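You operate a simulated robot arm through the tools that you are given. There is no shell and no other tool. Be economical: measure what you need, move in short steps, check, and stop when the job is done.

You are at the controls of a simulated two-armed robot. One attempt, no reset.

Task
Open the left brown cupboard door, take the glaze tin on the top of the left table and put it away on the shelf in the left brown cupboard, then shut the door. Pick up the steel bottle with one hand, pass it to the other hand and put it on the panel of the light box. Open the third wide drawer from the top, put the purple chock in the inside from the top of the third wide drawer and shut the drawer again. Put one of the pale pegs from the red peg tray on the top of the grid bench. Any order will do. Set down upright: glaze tin, steel bottle.

The check looks at the end state, three seconds after you hand in, the way a careful person would. Anything else that was tipped, shoved, dropped, spilled or broken makes it a failure.

Robot
Two 7-joint arms with two-finger parallel grippers on one trunk, on a base that drives. Base frame: it is fixed to the floor where the robot stands at the start and does not move with it; the origin is under the middle of the robot, x ahead of it, y to its left, z up. Units: cm, degrees, N and s.
The left shoulder is at the start at [7, 17.7, 82], the right one opposite. With the tool pointing down near the work surface each hand reaches from about 10 to 64 cm from the robot's upright axis, wherever it stands, measured 20 degrees to its own side. Places, roughly: glaze tin [375, -425, 100]; inside of the third wide drawer [760, -300, 30]; left brown cupboard door [820, 20, 40]; pale peg (4x4x11 cm) [440, -420, 90]; panel of the light box (24x25 cm) [740, -328, 90]; purple chock (9x6x14 cm) [410, -410, 90]; shelf in the left brown cupboard [850, 10, 40]; steel bottle (8x8x26 cm) [390, -410, 100]; third wide drawer [750, -300, 40]; top of the grid bench [510, -190, 80]. Payload 3.43 kg a hand.
The TCP of each hand is the grasp point between the finger pads, 3 cm short of the fingertips. In the tool frame z runs along the fingers and y along their closing line. The gripper opens to 9.4 cm. The fingers are 2.8 cm wide and 1 cm thick; the gripper's body (5 by 9.6 cm) begins 5.5 cm behind the TCP.
Orientation is told as [roll, pitch, yaw] about the base's x, y, z axes, in that order, counted from this pose: with the fingers straight down and closing along the base's y, the tool's x points along the base's -x, its y along +y and its z along -z.

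Tools
- The arms move only by the tool move_arm. It takes "left_deltas", "right_deltas" or both (then of equal length, played together; a hand with none holds still); each is text: rows parted by semicolons, each of 7 numbers parted by spaces: the shift along the tool's x, y, z in cm, then the turn, a rotation vector about the tool's x, y, z in degrees, then the opening in per cent of the stroke, from 0 (shut) to 100 (fully open). In form: tx ty tz ax ay az grip; .... A call has 1 to 10 rows; each row shifts and turns the commanded pose from where the row before left it, along the tool's axes as they then stand. A row lasts 0.2 s, in which the tool goes at most 5 cm and 8.6 degrees; a call with a longer step from one row to the next is refused whole, and so is a gripper value outside its range. Where a pose cannot be reached the arm comes as near as it can. A force on the tool above 40 N (or 10 N above the force at the start of the call, whichever is more), or a blocked arm, ends the call early, and 0.2 s more pass. The fingers move at their own pace (about 15.3 cm/s each) and stop on an object; they squeeze with about 33 N. The grip force told is the motor's: it shows also when the fingers shut on nothing. Time passes only in rows, and 0.2 s behind the last, so rows that do not move let the fingers close. The reply holds the time, the measured pose of the TCP, the force on the tool along the base axes, the opening and the grip force, in the units named above and with some noise, with the torque about the TCP (base axes, N m) and any sound that the robot's microphone picked up.
- Cameras (640 x 400 px; columns grow to the right, rows downward): "scene" is now at [13.5, -1.5, 113.55]; the picture's right is [-0.16, -0.99, 0.00], its down [-0.58, 0.09, -0.81] and it looks along [0.80, -0.13, -0.59] (base axes); focal length 277 px, centre (320, 200). "left" rides on the left gripper at [7.6, -1.4, -10.3] in its tool frame; the picture's right is [0.18, 0.98, 0.00], its down [-0.75, 0.14, -0.64] and it looks along [-0.63, 0.12, 0.77] (tool axes); focal length 243 px, centre (320, 200). "right" rides on the right gripper at [7.6, 1.4, -10.2] in its tool frame; the picture's right is [-0.18, 0.98, 0.00], its down [-0.75, -0.14, -0.64] and it looks along [-0.63, -0.12, 0.77] (tool axes); focal length 243 px, centre (320, 200). There is no depth. A picture from a camera that has moved, and an enlarged one, comes with that camera's place and axes in the base frame and with its lens.
- grab_frame(camera): a new picture of that camera. The clock stands still meanwhile.
- lift_body(by): slides the trunk up (or, below 0, down) by that many cm; the arms and the scene camera ride with it, the base frame stays. It gives what a move gives, with no picture.
- base_move(legs): drives the robot by 1 to 6 legs, each [ahead, turn to the left] in cm and degrees, along the robot's own axes; the way and the turn of a leg run together, so that a leg with both is an arc; at most 150 cm and 180 degrees a leg. The arms and the cameras ride along, it lands a little off, and it stops where it bumps. It gives what a move gives.
- head_to(pan, tilt): turns the head with the scene camera to pan (to the left, within 86 degrees either way) and tilt (down, from -29 to 69), counted from straight ahead of the robot. It gives what a move gives.
- close_up(camera, box): a new picture of the part [left, top, right, bottom] of that camera's present view, enlarged. The clock stands still meanwhile.
- job_done(): hands the job in; it is judged then, once.

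Work in short steps. Places have to be worked out from the pictures, the camera data and where the tool is seen: move nearer, look again, correct. Check each grasp and each placing, and mend what went wrong. You have 196 turns and 184 pictures in all, those below and enlarged ones among them. Open the grippers and draw the arms clear of the work before you hand the job in, unless the task says otherwise; then end with one line.

The tools are called after ">>>" by a JSON object that holds its "name" and its "arguments". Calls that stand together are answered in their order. move_arm: Moves the arms, as the interface text tells. Its arguments: {"type":"object","properties":{"left_deltas":{"type":"string"},"right_deltas":{"type":"string"}},"required":[]} The other tools are called the same way: lift_body (by) slides the trunk up or down; base_move (legs) drives the base; head_to (pan, tilt) turns the head that bears the scene camera; grab_frame (camera) takes a picture; close_up (camera, box) takes an enlarged picture of a part of a camera's view; job_done () hands the job in.

At the start:

```text
time_s: 0.0
left_position: [52.6, 21.87, 67.83]
left_tcp_rot: [-0.1, 0.1, 0.0]
left_force: [0.1, 0.6, 0.5]
left_moment: [-0.01, -0.03, 0.03]
left_grip_width: 9.4
left_gripper_force: 0.0
right_position: [38.26, -18.12, 67.23]
right_tcp_rot: [0.0, 0.0, 0.0]
right_force: [-0.1, -0.6, -0.2]
right_moment: [-0.01, -0.01, 0.03]
right_grip_width: 9.4
right_gripper_force: 0.0
trunk travel left (down, up): [-40.0, 44.0]
robot x, y, heading: [-0.18, 0.06, 0.1]
head pan, tilt: [-9.1, 36.2]
```

scene: 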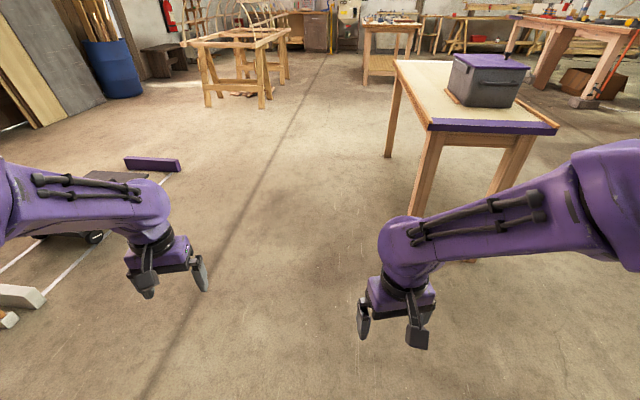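
right: 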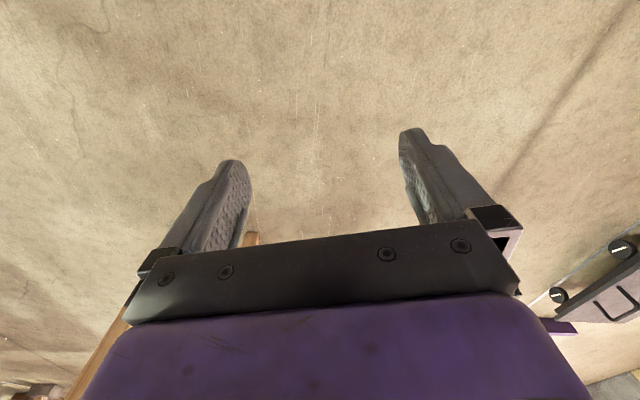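
left: 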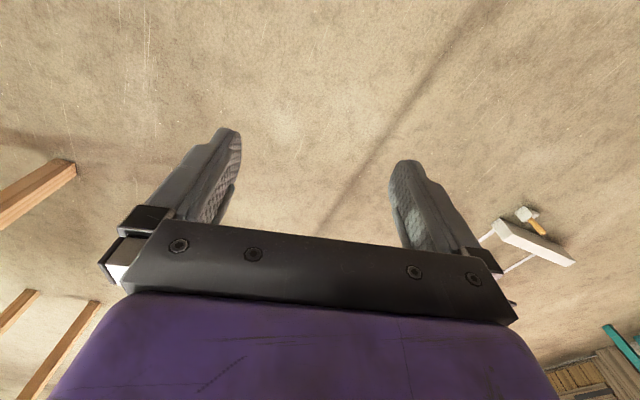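

I start by looking around with the head higher, ahead and to the right.

>>> {"name": "head_to", "arguments": {"pan": -40, "tilt": 10}}

>>> {"name": "grab_frame", "arguments": {"camera": "scene"}}

>>> {"name": "head_to", "arguments": {"pan": 0, "tilt": 10}}

>>> {"name": "grab_frame", "arguments": {"camera": "scene"}}

```text
time_s: 1.0
left_position: [52.57, 21.76, 67.73]
left_tcp_rot: [0.0, 0.0, 0.0]
left_force: [-0.1, -0.1, -0.4]
left_moment: [0.01, 0.03, 0.02]
left_grip_width: 9.38
left_gripper_force: 0.1
right_position: [38.34, -18.11, 67.28]
right_tcp_rot: [0.0, 0.0, 0.0]
right_force: [0.4, 0.3, 0.3]
right_moment: [0.01, 0.02, 0.02]
right_grip_width: 9.39
right_gripper_force: 0.1
trunk travel left (down, up): [-40.0, 44.0]
robot x, y, heading: [-0.16, -0.2, 0.0]
head pan, tilt: [-40.0, 10.0]
```

```text
180 pictures are left
camera scene: at [11.99, -6.09, 117.73], right [-0.64, -0.77, 0.0], down [-0.13, 0.11, -0.98], along [0.75, -0.63, -0.17], focal length 277 px, centre (320, 200)
```

scene: 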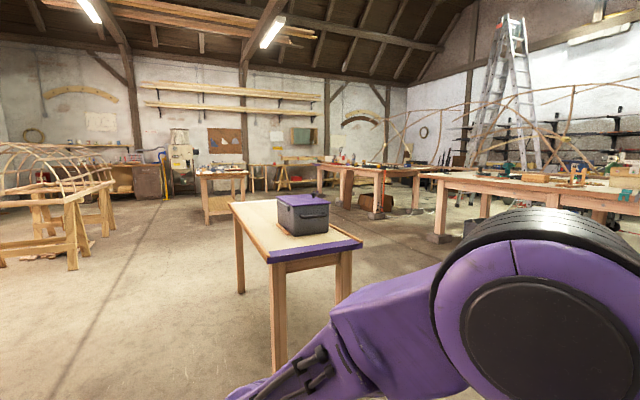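

```text
time_s: 2.0
left_position: [52.39, 21.79, 67.71]
left_tcp_rot: [-0.1, -0.1, 0.0]
left_force: [-0.2, -0.4, -0.5]
left_moment: [0.02, 0.01, -0.02]
left_grip_width: 9.42
left_gripper_force: 0.1
right_position: [38.26, -18.1, 67.19]
right_tcp_rot: [0.0, 0.0, 0.0]
right_force: [0.0, 0.7, -0.3]
right_moment: [0.01, 0.01, -0.02]
right_grip_width: 9.38
right_gripper_force: 0.1
trunk travel left (down, up): [-40.0, 44.0]
robot x, y, heading: [0.2, 0.23, -0.1]
head pan, tilt: [0.0, 10.0]
```

```text
179 pictures are left
camera scene: at [14.16, -0.13, 117.74], right [0.0, -1.0, 0.0], down [-0.17, 0.0, -0.98], along [0.98, 0.0, -0.17], focal length 277 px, centre (320, 200)
```

scene: 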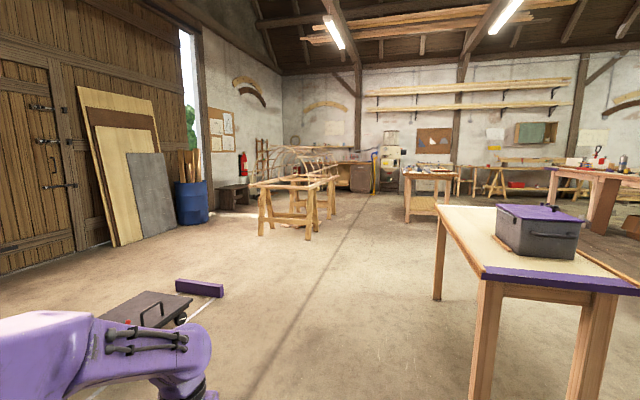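

The left table should be the one beyond the toolbox table, to the right; the way straight ahead is clear to about x=300. I drive ahead past the near table, turn right, and look.

>>> {"name": "base_move", "arguments": {"legs": [[145, 0], [125, 0], [0, -60]]}}

>>> {"name": "grab_frame", "arguments": {"camera": "scene"}}

>>> {"name": "head_to", "arguments": {"pan": 60, "tilt": 10}}

>>> {"name": "grab_frame", "arguments": {"camera": "scene"}}

```text
time_s: 17.8
left_position: [314.93, -35.43, 67.81]
left_tcp_rot: [-0.1, 0.0, -60.0]
left_force: [-0.4, 0.3, -0.1]
left_moment: [0.0, -0.03, 0.02]
left_grip_width: 9.4
left_gripper_force: 0.0
right_position: [273.19, -43.23, 67.24]
right_tcp_rot: [0.1, 0.0, -59.9]
right_force: [-0.1, -0.3, 0.3]
right_moment: [0.0, 0.01, 0.01]
right_grip_width: 9.38
right_gripper_force: 0.0
trunk travel left (down, up): [-40.0, 44.0]
robot x, y, heading: [269.64, -1.07, -60.0]
head pan, tilt: [0.0, 10.0]
```

```text
178 pictures are left
camera scene: at [276.77, -13.39, 117.74], right [-0.87, -0.5, 0.0], down [-0.09, 0.15, -0.98], along [0.49, -0.85, -0.17], focal length 277 px, centre (320, 200)
```

scene: 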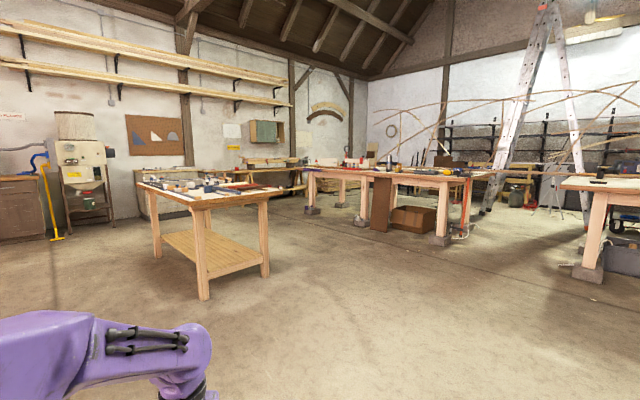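

```text
time_s: 19.1
left_position: [314.96, -35.4, 67.82]
left_tcp_rot: [-0.1, 0.0, -59.9]
left_force: [-0.4, -0.5, -1.0]
left_moment: [0.01, 0.0, 0.02]
left_grip_width: 9.4
left_gripper_force: 0.1
right_position: [273.2, -43.19, 67.23]
right_tcp_rot: [0.0, 0.0, -59.9]
right_force: [0.0, -0.5, 1.2]
right_moment: [0.04, 0.02, 0.0]
right_grip_width: 9.4
right_gripper_force: 0.1
trunk travel left (down, up): [-40.0, 44.0]
robot x, y, heading: [269.69, -0.61, -59.8]
head pan, tilt: [60.0, 10.0]
```

```text
177 pictures are left
camera scene: at [281.43, -5.33, 117.74], right [0.0, -1.0, 0.0], down [-0.17, 0.0, -0.98], along [0.98, 0.0, -0.17], focal length 277 px, centre (320, 200)
```

scene: 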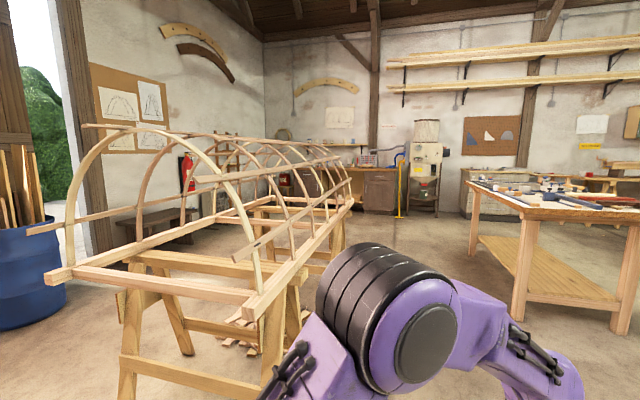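

The left table stands ahead at about x 300–560, near edge y≈-385. I drive towards [385,-300] and look closer.

>>> {"name": "base_move", "arguments": {"legs": [[0, -10.5], [145, 0], [135, 0], [0, -19.5]]}}

>>> {"name": "head_to", "arguments": {"pan": 0, "tilt": 25}}

>>> {"name": "grab_frame", "arguments": {"camera": "scene"}}

```text
time_s: 34.4
left_position: [383.54, -318.03, 67.84]
left_tcp_rot: [-0.1, -0.1, -90.0]
left_force: [0.1, -0.3, 0.4]
left_moment: [0.02, -0.04, -0.01]
left_grip_width: 9.39
left_gripper_force: 0.0
right_position: [343.56, -303.68, 67.13]
right_tcp_rot: [0.0, 0.0, -90.1]
right_force: [-0.1, 0.7, -0.5]
right_moment: [0.03, -0.03, -0.02]
right_grip_width: 9.4
right_gripper_force: 0.0
trunk travel left (down, up): [-40.0, 44.0]
robot x, y, heading: [361.69, -265.42, -90.1]
head pan, tilt: [60.0, 10.0]
```

```text
time_s: 35.7
left_position: [383.46, -318.04, 67.78]
left_tcp_rot: [0.0, 0.1, -89.9]
left_force: [0.7, 0.4, -0.2]
left_moment: [-0.01, 0.01, -0.01]
left_grip_width: 9.39
left_gripper_force: 0.0
right_position: [343.62, -303.78, 67.2]
right_tcp_rot: [0.0, 0.1, -90.0]
right_force: [-0.8, 0.4, -0.7]
right_moment: [0.0, 0.01, 0.03]
right_grip_width: 9.4
right_gripper_force: 0.1
trunk travel left (down, up): [-40.0, 44.0]
robot x, y, heading: [361.8, -265.64, -90.0]
head pan, tilt: [0.0, 25.0]
```

```text
176 pictures are left
camera scene: at [361.59, -279.82, 115.31], right [-1.0, 0.0, 0.0], down [0.0, 0.42, -0.91], along [0.0, -0.91, -0.42], focal length 277 px, centre (320, 200)
```

scene: 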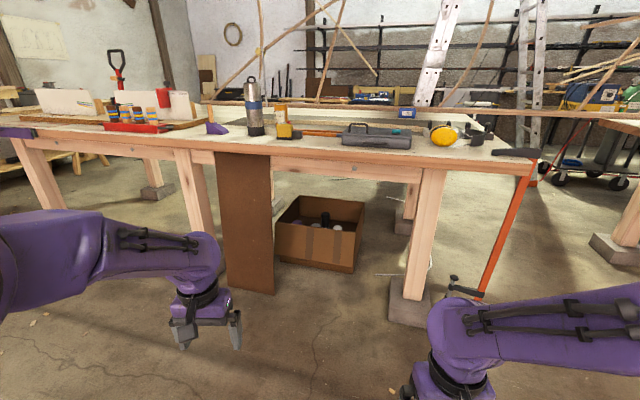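

The objects stand on the bench ahead. I zoom in on them.

>>> {"name": "close_up", "arguments": {"camera": "scene", "box": [80, 50, 400, 200]}}

>>> {"name": "lift_body", "arguments": {"by": 32}}

```text
2.00 times, centred on (240, 125) of scene
camera zoom: at [361.59, -279.82, 115.31], right [-1.0, 0.0, 0.0], down [0.0, 0.42, -0.91], along [0.0, -0.91, -0.42], focal length 554 px, centre (480, 350)
```

zoom: 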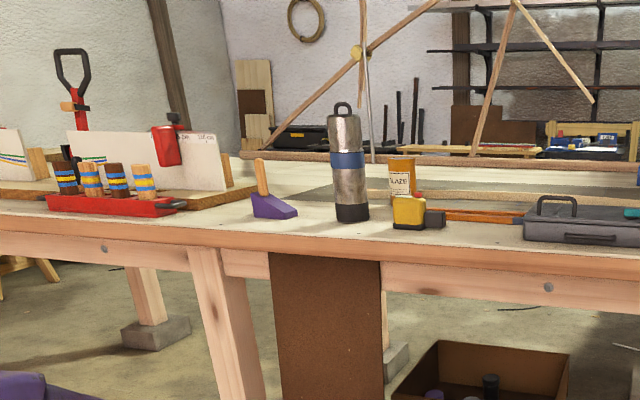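

```text
time_s: 38.9
left_position: [383.57, -317.93, 99.82]
left_tcp_rot: [0.0, -0.1, -90.0]
left_force: [-0.2, -0.2, -0.3]
left_moment: [-0.01, 0.01, 0.0]
left_grip_width: 9.4
left_gripper_force: 0.1
right_position: [343.55, -303.79, 99.2]
right_tcp_rot: [0.0, -0.1, -90.0]
right_force: [-0.3, 0.0, -0.4]
right_moment: [0.0, -0.04, -0.03]
right_grip_width: 9.4
right_gripper_force: 0.0
trunk travel left (down, up): [-72.0, 12.0]
robot x, y, heading: [362.12, -265.23, -90.0]
head pan, tilt: [0.0, 25.0]
```

Now a higher view down on the table for triangulation.

>>> {"name": "head_to", "arguments": {"pan": 15, "tilt": 30}}

>>> {"name": "grab_frame", "arguments": {"camera": "scene"}}

>>> {"name": "close_up", "arguments": {"camera": "scene", "box": [160, 80, 480, 280]}}

```text
time_s: 39.6
left_position: [383.43, -317.89, 99.83]
left_tcp_rot: [0.1, -0.1, -90.0]
left_force: [0.0, -0.3, 1.0]
left_moment: [0.0, -0.02, 0.01]
left_grip_width: 9.39
left_gripper_force: 0.1
right_position: [343.67, -303.84, 99.16]
right_tcp_rot: [0.0, 0.0, -90.0]
right_force: [-0.1, -0.4, -0.1]
right_moment: [0.0, 0.02, 0.0]
right_grip_width: 9.4
right_gripper_force: 0.0
trunk travel left (down, up): [-72.0, 12.0]
robot x, y, heading: [361.85, -265.5, -90.1]
head pan, tilt: [15.0, 30.0]
```

```text
174 pictures are left
camera scene: at [363.91, -279.35, 146.51], right [-0.97, -0.26, 0.0], down [-0.13, 0.48, -0.87], along [0.22, -0.84, -0.5], focal length 277 px, centre (320, 200)
```

scene: 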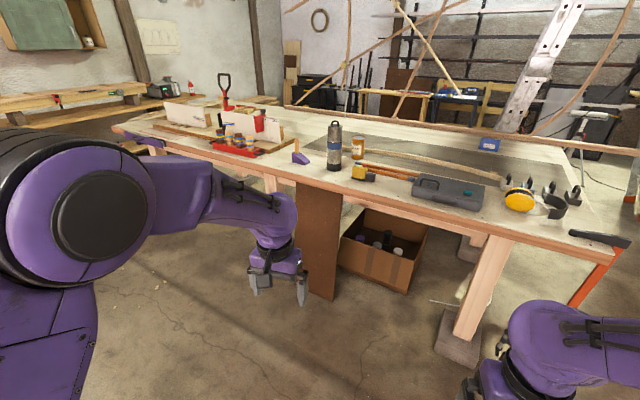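

```text
2.00 times, centred on (320, 180) of scene
camera zoom: at [363.91, -279.35, 146.51], right [-0.97, -0.26, 0.0], down [-0.13, 0.48, -0.87], along [0.22, -0.84, -0.5], focal length 554 px, centre (320, 240)
```

zoom: 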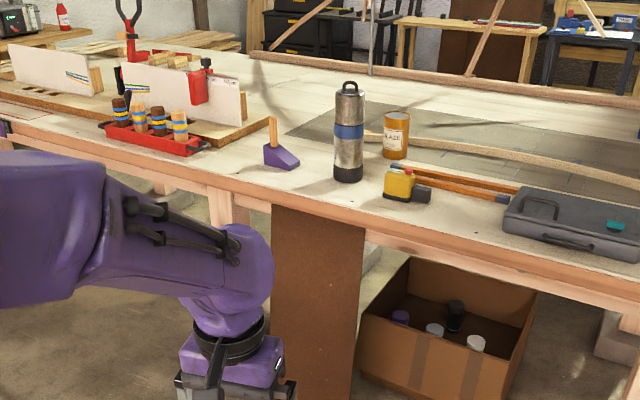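

Triangulated: table z≈89, bottle ≈(390.5,-411), tin ≈(380.6,-429), chock ≈(410,-413), table edge y≈-391. I look down to see my own base front before driving closer.

>>> {"name": "head_to", "arguments": {"pan": 0, "tilt": 69}}

>>> {"name": "grab_frame", "arguments": {"camera": "scene"}}

```text
time_s: 40.7
left_position: [383.64, -318.05, 99.86]
left_tcp_rot: [0.0, 0.1, -90.0]
left_force: [-0.3, -0.3, -1.0]
left_moment: [0.02, 0.0, -0.01]
left_grip_width: 9.41
left_gripper_force: 0.1
right_position: [343.56, -303.78, 99.24]
right_tcp_rot: [0.1, 0.0, -90.1]
right_force: [-0.7, 0.1, -0.2]
right_moment: [0.02, -0.01, 0.0]
right_grip_width: 9.4
right_gripper_force: 0.0
trunk travel left (down, up): [-72.0, 12.0]
robot x, y, heading: [361.61, -265.58, -90.0]
head pan, tilt: [0.0, 68.8]
```

```text
172 pictures are left
camera scene: at [361.58, -276.21, 141.36], right [-1.0, 0.0, 0.0], down [0.0, 0.93, -0.36], along [0.0, -0.36, -0.93], focal length 277 px, centre (320, 200)
```

scene: 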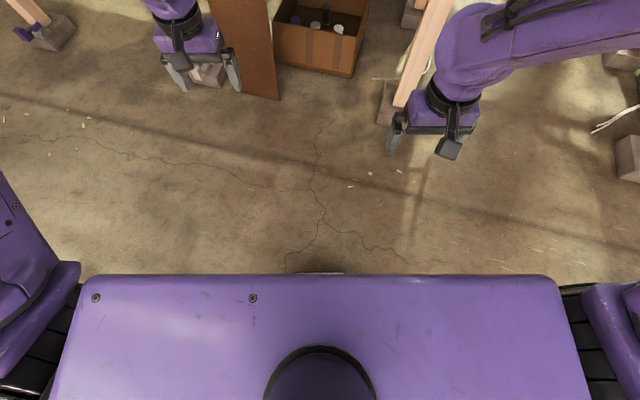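

Base front is ≤27 cm ahead of the axis, so parking at y≈-352 clears table edge and board. First I lift fully, retract the left hand and turn it to point forward.

>>> {"name": "lift_body", "arguments": {"by": 11}}

>>> {"name": "move_arm", "arguments": {"left_deltas": "5 0 0 0 0 0 100; 5 0 0 0 0 0 100; 5 0 0 0 0 0 100; 0 0 0 0 -8.5 0 100; 0 0 0 0 -8.5 0 100; 0 0 0 0 -8.5 0 100; 0 0 0 0 -8.5 0 100; 0 0 0 0 -8.5 0 100; 0 0 0 0 -8.5 0 100; 0 0 0 0 -8.5 0 100"}}

>>> {"name": "move_arm", "arguments": {"left_deltas": "0 0 0 0 -8.5 0 100; 0 0 0 0 -8.5 0 100; 0 0 0 0 -8.5 0 100; 0 0 0 0 -5 0 100; 0 0 0 0 0 0 100"}}

```text
time_s: 42.1
left_position: [383.62, -317.88, 110.79]
left_tcp_rot: [0.0, 0.0, -90.1]
left_force: [-0.5, 0.1, 0.1]
left_moment: [0.0, -0.02, 0.02]
left_grip_width: 9.41
left_gripper_force: 0.1
right_position: [343.53, -303.8, 110.29]
right_tcp_rot: [0.0, 0.1, -90.0]
right_force: [0.0, 1.2, 0.2]
right_moment: [-0.01, 0.01, 0.01]
right_grip_width: 9.42
right_gripper_force: 0.0
trunk travel left (down, up): [-83.0, 1.0]
robot x, y, heading: [361.83, -265.59, -90.3]
head pan, tilt: [0.0, 68.8]
```

```text
time_s: 44.3
left_position: [381.98, -313.64, 111.26]
left_tcp_rot: [-0.3, -59.6, -89.7]
left_force: [0.7, -0.1, 0.0]
left_moment: [0.03, 0.0, 0.0]
left_grip_width: 9.38
left_gripper_force: 0.1
left hand out of reach, approached as far as the arm can: row 6, 7, 8, 9, 10
right_position: [343.7, -303.9, 110.21]
right_tcp_rot: [0.0, 0.0, -90.0]
right_force: [-0.5, 0.1, -0.4]
right_moment: [-0.02, -0.02, 0.02]
right_grip_width: 9.4
right_gripper_force: 0.1
trunk travel left (down, up): [-83.0, 1.0]
robot x, y, heading: [361.6, -264.91, -90.1]
head pan, tilt: [0.0, 68.8]
```

```text
time_s: 45.5
left_position: [382.03, -314.1, 111.03]
left_tcp_rot: [-142.5, -89.8, 52.5]
left_force: [-0.3, 0.2, -0.8]
left_moment: [0.02, -0.02, -0.01]
left_grip_width: 9.38
left_gripper_force: 0.1
left hand out of reach, approached as far as the arm can: row 1
right_position: [343.69, -303.69, 110.23]
right_tcp_rot: [-0.1, 0.0, -90.0]
right_force: [0.3, 0.5, 0.0]
right_moment: [-0.02, 0.01, 0.0]
right_grip_width: 9.41
right_gripper_force: 0.0
trunk travel left (down, up): [-83.0, 1.0]
robot x, y, heading: [361.74, -265.11, -89.9]
head pan, tilt: [0.0, 68.8]
```

The hand is horizontal now. I drive to about (370,-340), keeping the fingertips before the bottle, and look.

>>> {"name": "base_move", "arguments": {"legs": [[0, 6.5], [75, 0], [0, -6.5]]}}

>>> {"name": "head_to", "arguments": {"pan": 10, "tilt": 45}}

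>>> {"name": "grab_frame", "arguments": {"camera": "scene"}}

>>> {"name": "grab_frame", "arguments": {"camera": "left"}}

```text
time_s: 50.6
left_position: [391.19, -387.65, 110.96]
left_tcp_rot: [-102.6, -90.0, 13.1]
left_force: [0.2, -0.5, 1.0]
left_moment: [0.01, 0.02, 0.02]
left_grip_width: 9.38
left_gripper_force: 0.0
right_position: [352.76, -377.77, 110.22]
right_tcp_rot: [-0.2, 0.1, -89.6]
right_force: [0.0, 0.0, -0.5]
right_moment: [0.06, -0.01, 0.08]
right_grip_width: 9.41
right_gripper_force: 0.1
trunk travel left (down, up): [-83.0, 1.0]
robot x, y, heading: [370.49, -339.24, -89.5]
head pan, tilt: [0.0, 68.8]
```

```text
time_s: 51.5
left_position: [390.89, -387.77, 111.03]
left_tcp_rot: [65.9, -90.1, -155.4]
left_force: [-0.3, 0.8, 0.7]
left_moment: [0.01, 0.01, 0.0]
left_grip_width: 9.4
left_gripper_force: 0.0
right_position: [352.64, -377.64, 110.23]
right_tcp_rot: [0.0, 0.0, -89.6]
right_force: [-0.1, -0.8, 0.0]
right_moment: [-0.03, 0.0, 0.04]
right_grip_width: 9.37
right_gripper_force: 0.1
trunk travel left (down, up): [-83.0, 1.0]
robot x, y, heading: [370.29, -339.09, -89.7]
head pan, tilt: [10.0, 45.0]
```

```text
171 pictures are left
camera scene: at [371.8, -352.37, 155.24], right [-0.98, -0.18, 0.0], down [-0.13, 0.7, -0.71], along [0.13, -0.69, -0.71], focal length 277 px, centre (320, 200)
```

scene: 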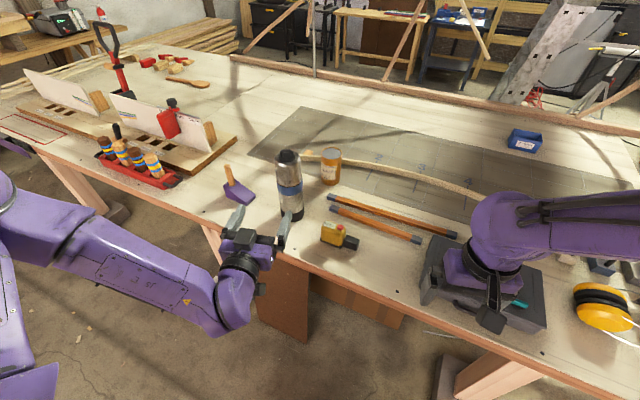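

```text
170 pictures are left
camera left: at [389.4, -377.56, 103.43], right [0.98, 0.01, -0.18], down [0.14, 0.64, 0.75], along [0.12, -0.77, 0.63], focal length 243 px, centre (320, 200)
```

left: 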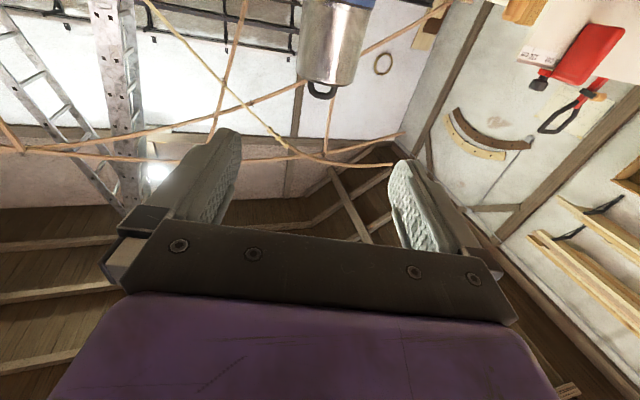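

Bottle axis ≈(391.7,-411.3), body top ≈111. I lower the left hand to z≈103.5, advance a bit and check the alignment.

>>> {"name": "move_arm", "arguments": {"left_deltas": "4 0.4 0 0 0 0 100; 3.5 0.4 0 0 0 0 100; 0 0 4 0 0 0 100; 0 0 4 0 0 0 100; 0 0 0 0 0 0 100"}}

>>> {"name": "close_up", "arguments": {"camera": "scene", "box": [180, 100, 400, 260]}}

>>> {"name": "grab_frame", "arguments": {"camera": "left"}}

```text
time_s: 52.7
left_position: [389.7, -396.01, 104.72]
left_tcp_rot: [28.0, -89.9, -117.2]
left_force: [0.0, 0.1, 0.6]
left_moment: [-0.03, -0.01, -0.01]
left_grip_width: 9.43
left_gripper_force: 0.0
left hand out of reach, approached as far as the arm can: row 1, 2
right_position: [352.69, -377.66, 110.2]
right_tcp_rot: [0.1, 0.0, -89.6]
right_force: [0.0, 0.2, 0.8]
right_moment: [0.01, -0.01, -0.01]
right_grip_width: 9.39
right_gripper_force: 0.0
trunk travel left (down, up): [-83.0, 1.0]
robot x, y, heading: [370.81, -339.11, -89.6]
head pan, tilt: [10.0, 45.0]
```

```text
2.50 times, centred on (290, 180) of scene
camera zoom: at [371.91, -352.29, 155.25], right [-0.98, -0.18, 0.0], down [-0.13, 0.7, -0.71], along [0.13, -0.7, -0.71], focal length 692 px, centre (395, 250)
```

zoom: 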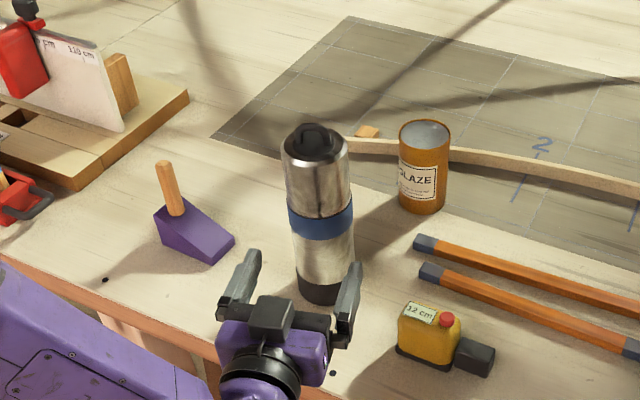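

```text
168 pictures are left
camera left: at [388.15, -385.75, 97.22], right [0.98, 0.01, -0.18], down [0.13, 0.64, 0.76], along [0.13, -0.77, 0.63], focal length 243 px, centre (320, 200)
```

left: 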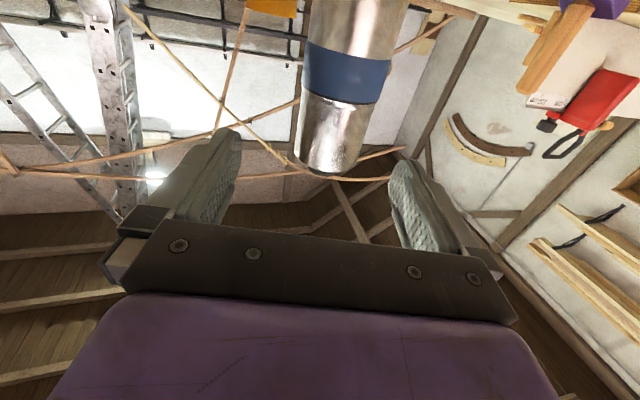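

TCP x is 389.7 vs. bottle ≈391.9: shift +2.2 and then go forward in steps.

>>> {"name": "move_arm", "arguments": {"left_deltas": "0 2.2 0 0 0 0 100; 0 0 4 0 0 0 100; 0 0 3 0 0 0 100; 0 0 0 0 0 0 100"}}

>>> {"name": "close_up", "arguments": {"camera": "scene", "box": [180, 100, 400, 260]}}

>>> {"name": "grab_frame", "arguments": {"camera": "left"}}

```text
time_s: 53.7
left_position: [390.14, -402.9, 105.96]
left_tcp_rot: [37.3, -89.8, -126.4]
left_force: [-0.6, -0.1, 0.1]
left_moment: [-0.04, -0.02, 0.0]
left_grip_width: 9.41
left_gripper_force: 0.0
left hand out of reach, approached as far as the arm can: row 1, 2, 3
right_position: [352.67, -377.57, 110.16]
right_tcp_rot: [-0.1, 0.0, -89.6]
right_force: [1.1, 0.1, 0.4]
right_moment: [0.01, 0.0, -0.02]
right_grip_width: 9.41
right_gripper_force: 0.0
trunk travel left (down, up): [-83.0, 1.0]
robot x, y, heading: [370.45, -339.27, -89.6]
head pan, tilt: [10.0, 45.0]
```

```text
2.50 times, centred on (290, 180) of scene
camera zoom: at [371.93, -352.27, 155.25], right [-0.98, -0.18, 0.0], down [-0.13, 0.69, -0.71], along [0.13, -0.7, -0.71], focal length 692 px, centre (395, 250)
```

zoom: 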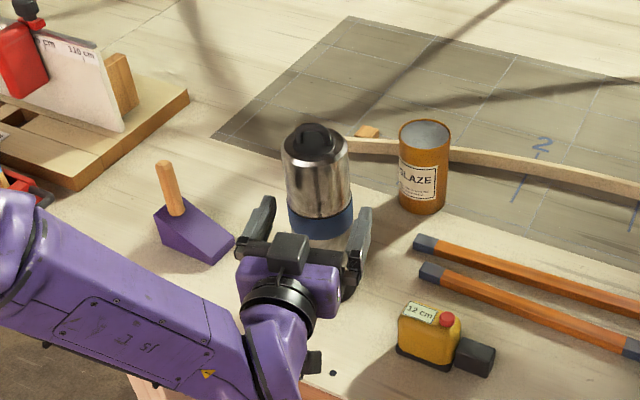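

```text
166 pictures are left
camera left: at [388.58, -392.63, 98.44], right [0.98, 0.02, -0.18], down [0.13, 0.64, 0.76], along [0.13, -0.77, 0.63], focal length 243 px, centre (320, 200)
```

left: 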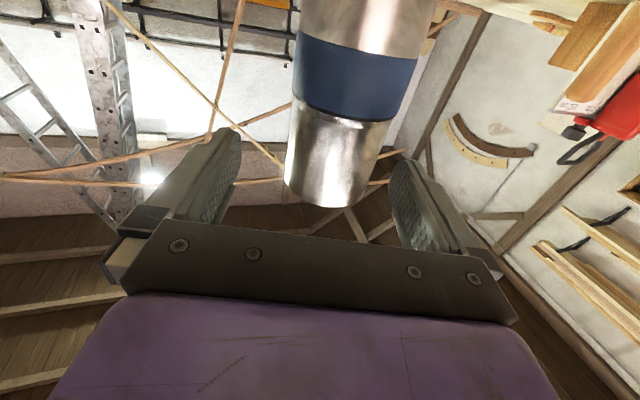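

The arm is at its wrist limit with the trunk this high. I back off, raise the hand, and lower the trunk instead.

>>> {"name": "move_arm", "arguments": {"left_deltas": "0 0 -5 0 0 0 100; 0 0 -4 0 0 0 100; -4 1 0 0 0 0 100; -4 1 0 0 0 0 100; 0 0 0 0 0 0 100"}}

>>> {"name": "lift_body", "arguments": {"by": -11}}

```text
time_s: 54.9
left_position: [392.21, -393.79, 113.78]
left_tcp_rot: [-18.2, -89.9, -71.1]
left_force: [-0.2, 0.0, 0.6]
left_moment: [-0.01, -0.01, 0.02]
left_grip_width: 9.41
left_gripper_force: 0.0
right_position: [352.67, -377.68, 110.11]
right_tcp_rot: [0.0, 0.1, -89.7]
right_force: [0.4, 0.1, 0.1]
right_moment: [0.0, -0.05, -0.01]
right_grip_width: 9.42
right_gripper_force: 0.0
trunk travel left (down, up): [-83.0, 1.0]
robot x, y, heading: [370.23, -339.22, -89.5]
head pan, tilt: [10.0, 45.0]
```

```text
time_s: 56.3
left_position: [392.02, -393.78, 102.92]
left_tcp_rot: [-135.1, -90.0, 45.5]
left_force: [0.1, -0.1, 0.2]
left_moment: [-0.01, 0.02, -0.03]
left_grip_width: 9.39
left_gripper_force: 0.1
right_position: [352.64, -377.63, 99.33]
right_tcp_rot: [0.1, 0.1, -89.6]
right_force: [0.2, -0.1, 0.9]
right_moment: [0.0, 0.01, -0.01]
right_grip_width: 9.39
right_gripper_force: 0.1
trunk travel left (down, up): [-72.0, 12.0]
robot x, y, heading: [370.51, -339.5, -89.7]
head pan, tilt: [10.0, 45.0]
```

TCP now (392,-393.8,102.9), no reach issue. I advance 9 cm and check.

>>> {"name": "move_arm", "arguments": {"left_deltas": "0 0 4.5 0 0 0 100; 0 0 3 0 0 0 100; 0 0 0 0 0 0 100"}}

>>> {"name": "grab_frame", "arguments": {"camera": "left"}}

>>> {"name": "close_up", "arguments": {"camera": "scene", "box": [180, 80, 400, 240]}}

```text
time_s: 57.1
left_position: [392.31, -401.44, 102.89]
left_tcp_rot: [-92.5, -90.0, 3.1]
left_force: [0.0, -0.2, -1.1]
left_moment: [-0.02, 0.0, -0.01]
left_grip_width: 9.43
left_gripper_force: 0.0
right_position: [352.67, -377.74, 99.28]
right_tcp_rot: [0.1, 0.0, -89.6]
right_force: [0.9, 0.1, 0.0]
right_moment: [-0.04, 0.0, 0.0]
right_grip_width: 9.43
right_gripper_force: 0.0
trunk travel left (down, up): [-72.0, 12.0]
robot x, y, heading: [370.47, -339.41, -89.5]
head pan, tilt: [10.0, 45.0]
```

```text
165 pictures are left
camera left: at [390.65, -391.19, 95.27], right [0.98, 0.01, -0.18], down [0.14, 0.64, 0.75], along [0.12, -0.77, 0.63], focal length 243 px, centre (320, 200)
```

left: 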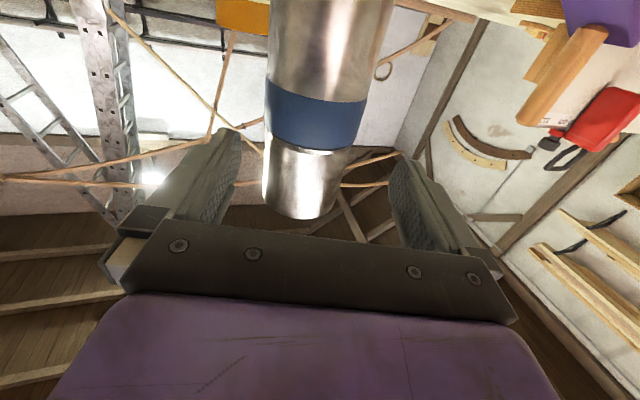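

```text
2.50 times, centred on (290, 160) of scene
camera zoom: at [371.92, -352.29, 144.25], right [-0.98, -0.18, 0.0], down [-0.13, 0.69, -0.71], along [0.13, -0.7, -0.71], focal length 692 px, centre (395, 300)
```

zoom: 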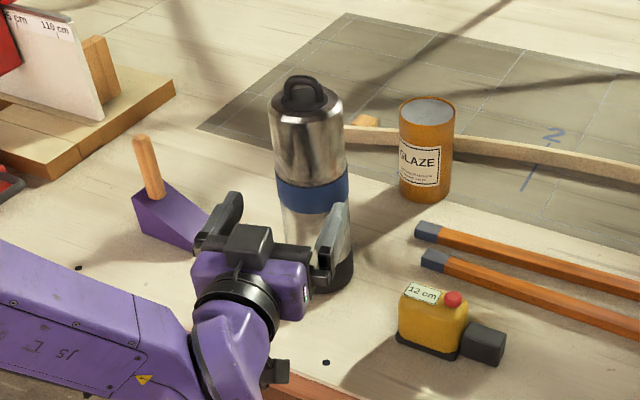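

Estimates put the bottle axis at x≈391.4; TCP 392.3. I shift -0.7 and advance 5 cm.

>>> {"name": "move_arm", "arguments": {"left_deltas": "0 -0.7 0 0 0 0 100; 0 0 2.5 0 0 0 100; 0 0 2.5 0 0 0 100; 0 0 0 0 0 0 100"}}

>>> {"name": "grab_frame", "arguments": {"camera": "left"}}

>>> {"name": "close_up", "arguments": {"camera": "scene", "box": [180, 80, 400, 240]}}

```text
time_s: 58.1
left_position: [391.48, -406.36, 102.79]
left_tcp_rot: [-107.7, -89.9, 18.3]
left_force: [0.4, 0.8, 0.0]
left_moment: [0.03, -0.01, -0.02]
left_grip_width: 9.41
left_gripper_force: 0.0
right_position: [352.62, -377.71, 99.32]
right_tcp_rot: [0.0, 0.1, -89.5]
right_force: [0.2, 0.2, -0.2]
right_moment: [-0.03, -0.02, 0.0]
right_grip_width: 9.4
right_gripper_force: 0.2
trunk travel left (down, up): [-72.0, 12.0]
robot x, y, heading: [370.34, -339.21, -89.4]
head pan, tilt: [10.0, 45.0]
```

```text
163 pictures are left
camera left: at [390.0, -396.2, 95.28], right [0.98, 0.01, -0.19], down [0.14, 0.64, 0.75], along [0.12, -0.77, 0.63], focal length 243 px, centre (320, 200)
```

left: 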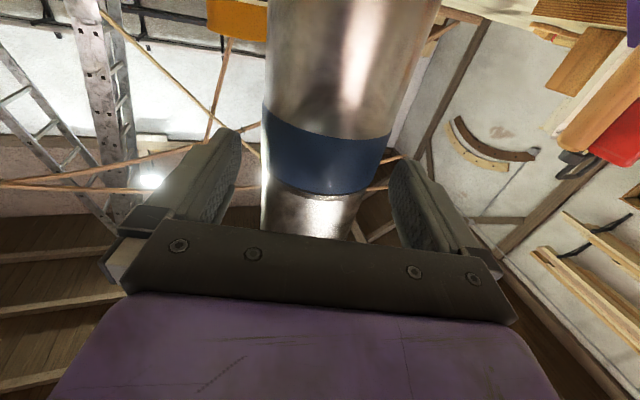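

```text
2.50 times, centred on (290, 160) of scene
camera zoom: at [371.92, -352.3, 144.25], right [-0.98, -0.18, 0.0], down [-0.13, 0.7, -0.71], along [0.13, -0.7, -0.71], focal length 692 px, centre (395, 300)
```

zoom: 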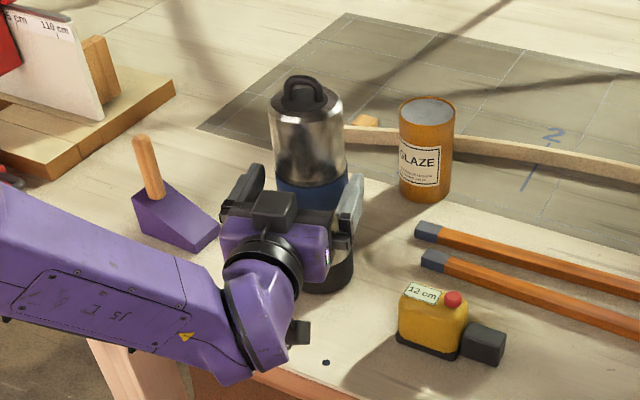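

The bottle is between the fingers. Advance the last 5 cm and close.

>>> {"name": "move_arm", "arguments": {"left_deltas": "0 0 2.5 0 0 0 100; 0 0 2.3 0 0 0 100; 0 0 0 0 0 0 100; 0 0 0 0 0 0 0; 0 0 0 0 0 0 0; 0 0 0 0 0 0 0"}}

>>> {"name": "close_up", "arguments": {"camera": "scene", "box": [180, 80, 400, 240]}}

```text
time_s: 59.5
left_position: [391.54, -411.21, 102.79]
left_tcp_rot: [104.1, -90.0, 166.3]
left_force: [0.8, -1.5, 0.9]
left_moment: [-0.05, 0.02, 0.01]
left_grip_width: 7.74
left_gripper_force: 33.0
right_position: [352.66, -377.74, 99.23]
right_tcp_rot: [0.0, 0.0, -89.6]
right_force: [0.2, 0.2, -1.2]
right_moment: [-0.04, -0.02, -0.04]
right_grip_width: 9.39
right_gripper_force: 0.0
trunk travel left (down, up): [-72.0, 12.0]
robot x, y, heading: [370.45, -339.14, -89.3]
head pan, tilt: [10.0, 45.0]
```

```text
2.50 times, centred on (290, 160) of scene
camera zoom: at [371.89, -352.38, 144.24], right [-0.98, -0.18, 0.0], down [-0.13, 0.7, -0.71], along [0.13, -0.7, -0.71], focal length 692 px, centre (395, 300)
```

zoom: 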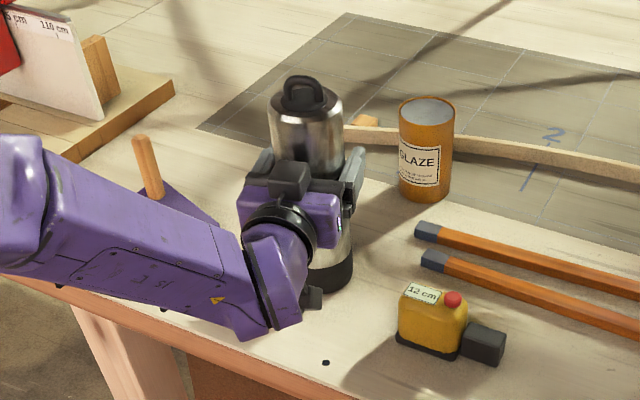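

Held at 7.74 cm. I lift straight up, then draw back toward the front of the robot.

>>> {"name": "move_arm", "arguments": {"left_deltas": "-2 0 0 0 0 0 0; -3 0 0 0 0 0 0; -3 0 0 0 0 0 0; 0 0 -4 0 0 0 0; 0 -1.5 -4 0 0 0 0; 0 -3 -4 0 0 0 0; 0 -4 -4 0 0 0 0; 0 -4 -4 0 0 0 0; 0 -3 -2 0 0 0 0; 0 0 0 0 0 0 0"}}

>>> {"name": "head_to", "arguments": {"pan": -5, "tilt": 50}}

>>> {"name": "grab_frame", "arguments": {"camera": "scene"}}

```text
refused: row 7 steps farther than a row can; nothing moved
```

```text
time_s: 60.3
left_position: [391.61, -411.15, 102.86]
left_tcp_rot: [105.6, -89.9, 164.9]
left_force: [3.0, -1.3, 0.2]
left_moment: [-0.05, 0.01, 0.0]
left_grip_width: 7.75
left_gripper_force: 33.0
right_position: [352.73, -377.63, 99.24]
right_tcp_rot: [0.0, 0.1, -89.6]
right_force: [0.2, 0.2, -0.3]
right_moment: [0.02, 0.02, -0.04]
right_grip_width: 9.42
right_gripper_force: 0.0
trunk travel left (down, up): [-72.0, 12.0]
robot x, y, heading: [370.08, -339.09, -89.4]
head pan, tilt: [-5.0, 50.0]
```

```text
160 pictures are left
camera scene: at [369.81, -352.06, 143.56], right [-1.0, 0.08, 0.0], down [0.06, 0.76, -0.64], along [-0.05, -0.64, -0.77], focal length 277 px, centre (320, 200)
```

scene: 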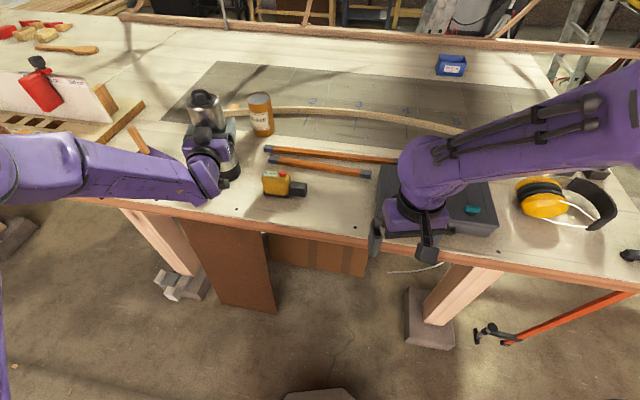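

Row too long; I repeat with shorter steps.

>>> {"name": "move_arm", "arguments": {"left_deltas": "-2 0 0 0 0 0 0; -3 0 0 0 0 0 0; -3 0 0 0 0 0 0; 0 0 -4 0 0 0 0; 0 -1.5 -4 0 0 0 0; 0 -3 -3.5 0 0 0 0; 0 -3.5 -3 0 0 0 0; 0 -3.5 -3 0 0 0 0; 0 -3.5 -3 0 0 0 0; 0 0 0 0 0 0 0"}}

>>> {"name": "grab_frame", "arguments": {"camera": "scene"}}

```text
time_s: 62.5
left_position: [376.5, -390.83, 110.69]
left_tcp_rot: [-39.6, -89.9, -49.9]
left_force: [-0.4, -0.1, -5.4]
left_moment: [-0.05, -0.03, -0.01]
left_grip_width: 7.73
left_gripper_force: 33.4
right_position: [352.6, -377.77, 99.12]
right_tcp_rot: [-0.1, 0.0, -89.6]
right_force: [0.7, -0.1, 0.6]
right_moment: [-0.01, 0.03, 0.02]
right_grip_width: 9.39
right_gripper_force: 0.1
trunk travel left (down, up): [-72.0, 12.0]
robot x, y, heading: [370.55, -339.3, -89.3]
head pan, tilt: [-5.0, 50.0]
```

```text
159 pictures are left
camera scene: at [369.92, -352.16, 143.54], right [-1.0, 0.08, 0.0], down [0.06, 0.76, -0.64], along [-0.05, -0.64, -0.77], focal length 277 px, centre (320, 200)
```

scene: 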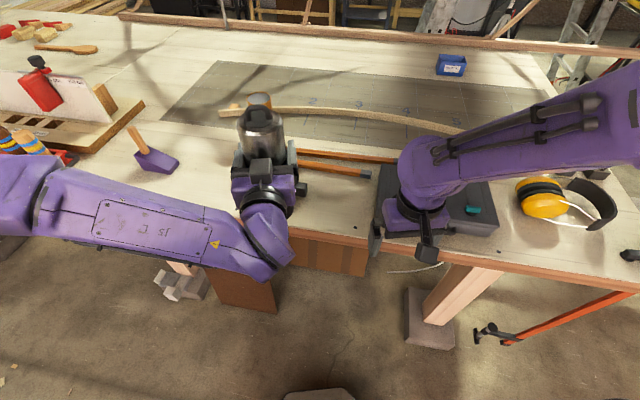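

Bottle lifted. I move it to the robot's midline while raising the right hand to z≈130 for the top-down takeover.

>>> {"name": "move_arm", "arguments": {"left_deltas": "0 -2.5 -1 0 0 0 0; 0 -2.5 -1 0 0 0 0; 0 0 0 0 0 0 0; 0 0 0 0 0 0 0; 0 0 0 0 0 0 0; 0 0 0 0 0 0 0; 0 0 0 0 0 0 0; 0 0 0 0 0 0 0", "right_deltas": "0 0 -4.5 0 0 0 100; 0 0 -4.5 0 0 0 100; 0 0 -4.5 0 0 0 100; 0 0 -4.5 0 0 0 100; 0 0 -4.5 0 0 0 100; 0 0 -4.5 0 0 0 100; 0 0 -4 0 0 0 100; 0 0 0 0 0 0 100"}}

>>> {"name": "head_to", "arguments": {"pan": 0, "tilt": 45}}

>>> {"name": "grab_frame", "arguments": {"camera": "scene"}}

```text
time_s: 64.3
left_position: [371.42, -388.8, 110.84]
left_tcp_rot: [-0.9, -89.9, -88.7]
left_force: [-0.7, -0.1, -6.3]
left_moment: [-0.02, -0.01, -0.01]
left_grip_width: 7.74
left_gripper_force: 32.7
right_position: [352.82, -377.66, 130.34]
right_tcp_rot: [-0.1, 0.0, -89.6]
right_force: [0.6, 0.4, -0.1]
right_moment: [-0.02, 0.01, 0.0]
right_grip_width: 9.39
right_gripper_force: 0.0
trunk travel left (down, up): [-72.0, 12.0]
robot x, y, heading: [370.73, -339.18, -89.6]
head pan, tilt: [-5.0, 50.0]
```

```text
time_s: 65.0
left_position: [371.26, -388.87, 110.83]
left_tcp_rot: [-3.2, -89.9, -86.3]
left_force: [0.5, -0.1, -6.7]
left_moment: [-0.03, 0.01, -0.01]
left_grip_width: 7.71
left_gripper_force: 33.4
right_position: [352.72, -377.65, 130.17]
right_tcp_rot: [0.0, 0.0, -89.5]
right_force: [-0.3, 0.4, -0.1]
right_moment: [-0.01, 0.0, 0.0]
right_grip_width: 9.39
right_gripper_force: 0.1
trunk travel left (down, up): [-72.0, 12.0]
robot x, y, heading: [370.44, -339.19, -89.8]
head pan, tilt: [0.0, 45.0]
```

```text
158 pictures are left
camera scene: at [370.43, -352.6, 144.23], right [-1.0, -0.01, 0.0], down [-0.01, 0.71, -0.71], along [0.01, -0.71, -0.71], focal length 277 px, centre (320, 200)
```

scene: 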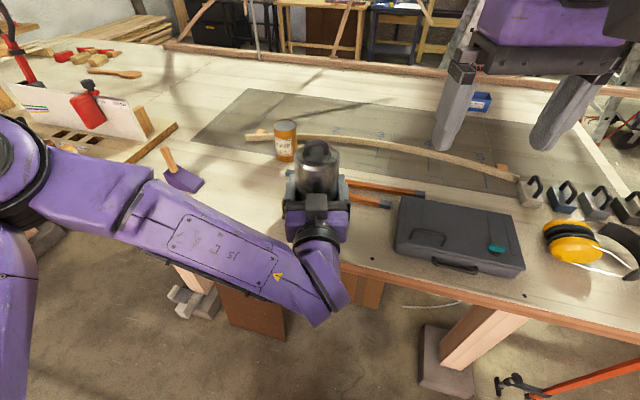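

Bottle top confirmed at (371.3,-388.9). I move the right hand above it at z≈130 and check.

>>> {"name": "move_arm", "arguments": {"right_deltas": "-2.2 3.7 0 0 0 0 100; -2.2 3.7 0 0 0 0 100; -2.2 3.7 0 0 0 0 100; -2.3 3.7 0 0 0 0 100; -2.3 3.7 0 0 0 0 100; 0 0 0 0 0 0 100"}}

>>> {"name": "grab_frame", "arguments": {"camera": "right"}}

>>> {"name": "grab_frame", "arguments": {"camera": "scene"}}

```text
time_s: 66.4
left_position: [371.32, -388.78, 110.95]
left_tcp_rot: [91.3, -89.9, 179.1]
left_force: [-0.4, 0.4, -5.8]
left_moment: [-0.06, 0.0, 0.02]
left_grip_width: 7.75
left_gripper_force: 32.8
right_position: [371.08, -388.61, 130.14]
right_tcp_rot: [0.1, 0.0, -89.6]
right_force: [-0.1, 0.0, 0.0]
right_moment: [0.0, -0.04, 0.01]
right_grip_width: 9.4
right_gripper_force: 0.1
trunk travel left (down, up): [-72.0, 12.0]
robot x, y, heading: [370.84, -339.88, -89.7]
head pan, tilt: [0.0, 45.0]
```

```text
157 pictures are left
camera right: at [372.44, -381.08, 140.53], right [0.98, -0.18, 0.0], down [-0.14, -0.75, 0.64], along [-0.11, -0.63, -0.77], focal length 243 px, centre (320, 200)
```

right: 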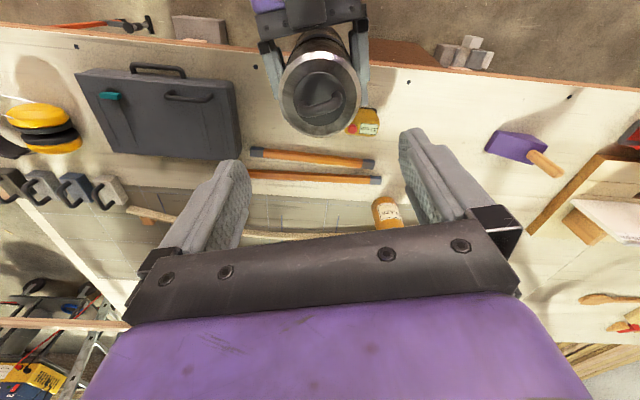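

```text
156 pictures are left
camera scene: at [370.28, -352.47, 144.25], right [-1.0, -0.01, 0.0], down [0.0, 0.71, -0.71], along [0.01, -0.71, -0.71], focal length 277 px, centre (320, 200)
```

scene: 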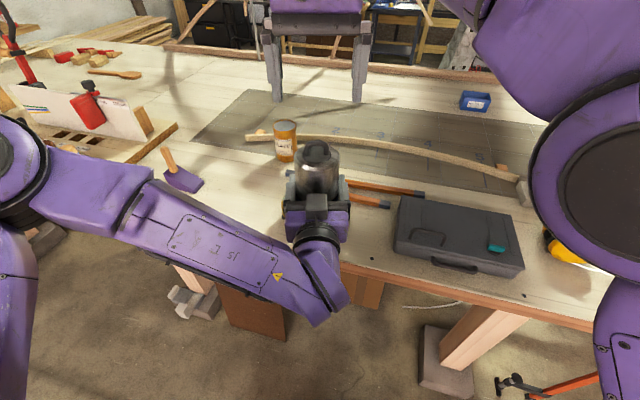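

Alignment is within 0.5 cm. I descend in steps; the force guard will stop me on contact.

>>> {"name": "move_arm", "arguments": {"right_deltas": "-0.1 0.3 3 0 0 0 100; 0 0 3 0 0 0 100; 0 0 3 0 0 0 100; 0 0 0 0 0 0 100"}}

>>> {"name": "grab_frame", "arguments": {"camera": "right"}}

>>> {"name": "close_up", "arguments": {"camera": "scene", "box": [220, 30, 420, 260]}}

```text
time_s: 67.4
left_position: [371.32, -388.95, 110.83]
left_tcp_rot: [-17.2, -89.9, -72.4]
left_force: [0.5, -0.1, -6.6]
left_moment: [-0.07, -0.05, 0.02]
left_grip_width: 7.72
left_gripper_force: 33.0
right_position: [371.42, -388.92, 121.17]
right_tcp_rot: [-0.1, 0.0, -89.6]
right_force: [0.9, 0.6, -0.7]
right_moment: [0.01, 0.01, -0.02]
right_grip_width: 9.41
right_gripper_force: 0.0
trunk travel left (down, up): [-72.0, 12.0]
robot x, y, heading: [370.56, -339.59, -89.4]
head pan, tilt: [0.0, 45.0]
```

```text
155 pictures are left
camera right: at [372.79, -381.26, 131.5], right [0.98, -0.18, 0.0], down [-0.14, -0.75, 0.64], along [-0.11, -0.63, -0.77], focal length 243 px, centre (320, 200)
```

right: 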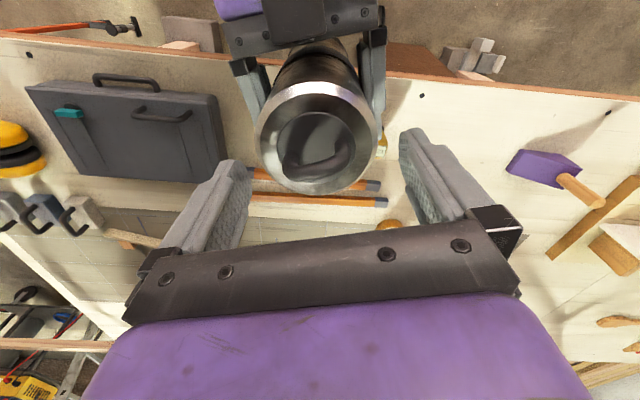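

```text
1.74 times, centred on (320, 145) of scene
camera zoom: at [370.47, -352.6, 144.24], right [-1.0, -0.01, 0.0], down [-0.01, 0.71, -0.71], along [0.01, -0.71, -0.71], focal length 482 px, centre (320, 296)
```

zoom: 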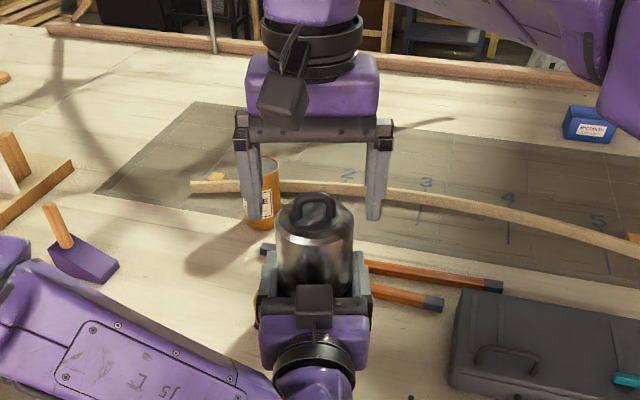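

Good alignment; slight +y shift of 0.7 and descend 3.3 more, then close the right hand.

>>> {"name": "move_arm", "arguments": {"right_deltas": "0.7 0 1.5 0 0 0 100; 0 0 1.8 0 0 0 100; 0 0 0 0 0 0 100; 0 0 0 0 0 0 0; 0 0 0 0 0 0 0; 0 0 0 0 0 0 0"}}

>>> {"name": "close_up", "arguments": {"camera": "scene", "box": [220, 30, 420, 260]}}

```text
time_s: 68.8
left_position: [371.41, -388.77, 110.92]
left_tcp_rot: [-23.8, -89.9, -65.7]
left_force: [8.4, 0.8, -4.2]
left_moment: [0.17, 0.43, -0.67]
left_grip_width: 7.72
left_gripper_force: 32.5
right_position: [371.35, -388.09, 117.85]
right_tcp_rot: [-0.1, 0.0, -89.6]
right_force: [-8.7, -2.8, -0.2]
right_moment: [-0.3, 0.21, 0.55]
right_grip_width: 7.4
right_gripper_force: 33.4
trunk travel left (down, up): [-72.0, 12.0]
robot x, y, heading: [370.49, -339.07, -89.6]
head pan, tilt: [0.0, 45.0]
```

```text
1.74 times, centred on (320, 145) of scene
camera zoom: at [370.45, -352.59, 144.24], right [-1.0, -0.01, 0.0], down [-0.01, 0.71, -0.71], along [0.01, -0.71, -0.71], focal length 482 px, centre (320, 296)
```

zoom: 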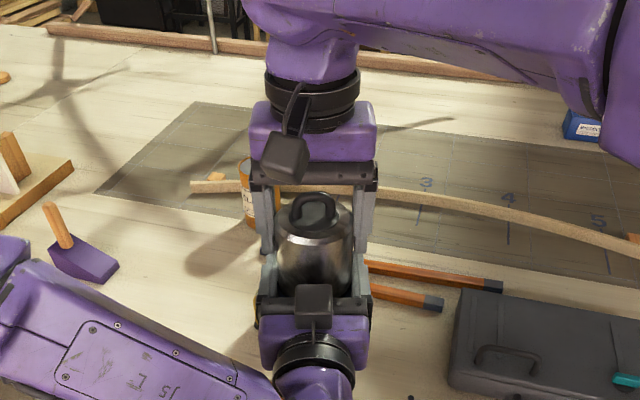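

Both hands hold it. I open the left and draw it back toward the robot.

>>> {"name": "move_arm", "arguments": {"left_deltas": "0 0 0 0 0 0 100; 0 0 0 0 0 0 100; 0 0 0 0 0 0 100; 0 0 -2 0 0 0 100; 0 0 -3 0 0 0 100; 0 0 -4 0 0 0 100; 0 1 -2 0 0 0 100; 0 4 0 0 0 0 100; 0 4 0 0 0 0 100; 0 4 0 0 0 0 100"}}

>>> {"name": "grab_frame", "arguments": {"camera": "scene"}}

```text
time_s: 71.0
left_position: [380.34, -384.92, 109.75]
left_tcp_rot: [-139.5, -89.8, 50.0]
left_force: [1.2, 0.8, 0.4]
left_moment: [-0.03, 0.09, -0.01]
left_grip_width: 9.33
left_gripper_force: 0.0
left hand out of reach, approached as far as the arm can: row 6, 7, 8, 9, 10
right_position: [371.51, -388.1, 117.82]
right_tcp_rot: [-0.2, 0.1, -89.5]
right_force: [-0.8, -0.2, -1.0]
right_moment: [0.15, 0.14, 0.0]
right_grip_width: 7.4
right_gripper_force: 32.4
trunk travel left (down, up): [-72.0, 12.0]
robot x, y, heading: [370.23, -339.63, -89.4]
head pan, tilt: [0.0, 45.0]
```

```text
152 pictures are left
camera scene: at [370.57, -352.56, 144.24], right [-1.0, -0.01, 0.0], down [-0.01, 0.71, -0.71], along [0.0, -0.71, -0.71], focal length 277 px, centre (320, 200)
```

scene: 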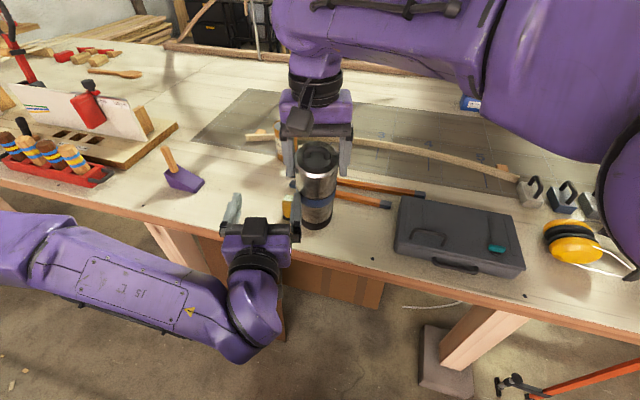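

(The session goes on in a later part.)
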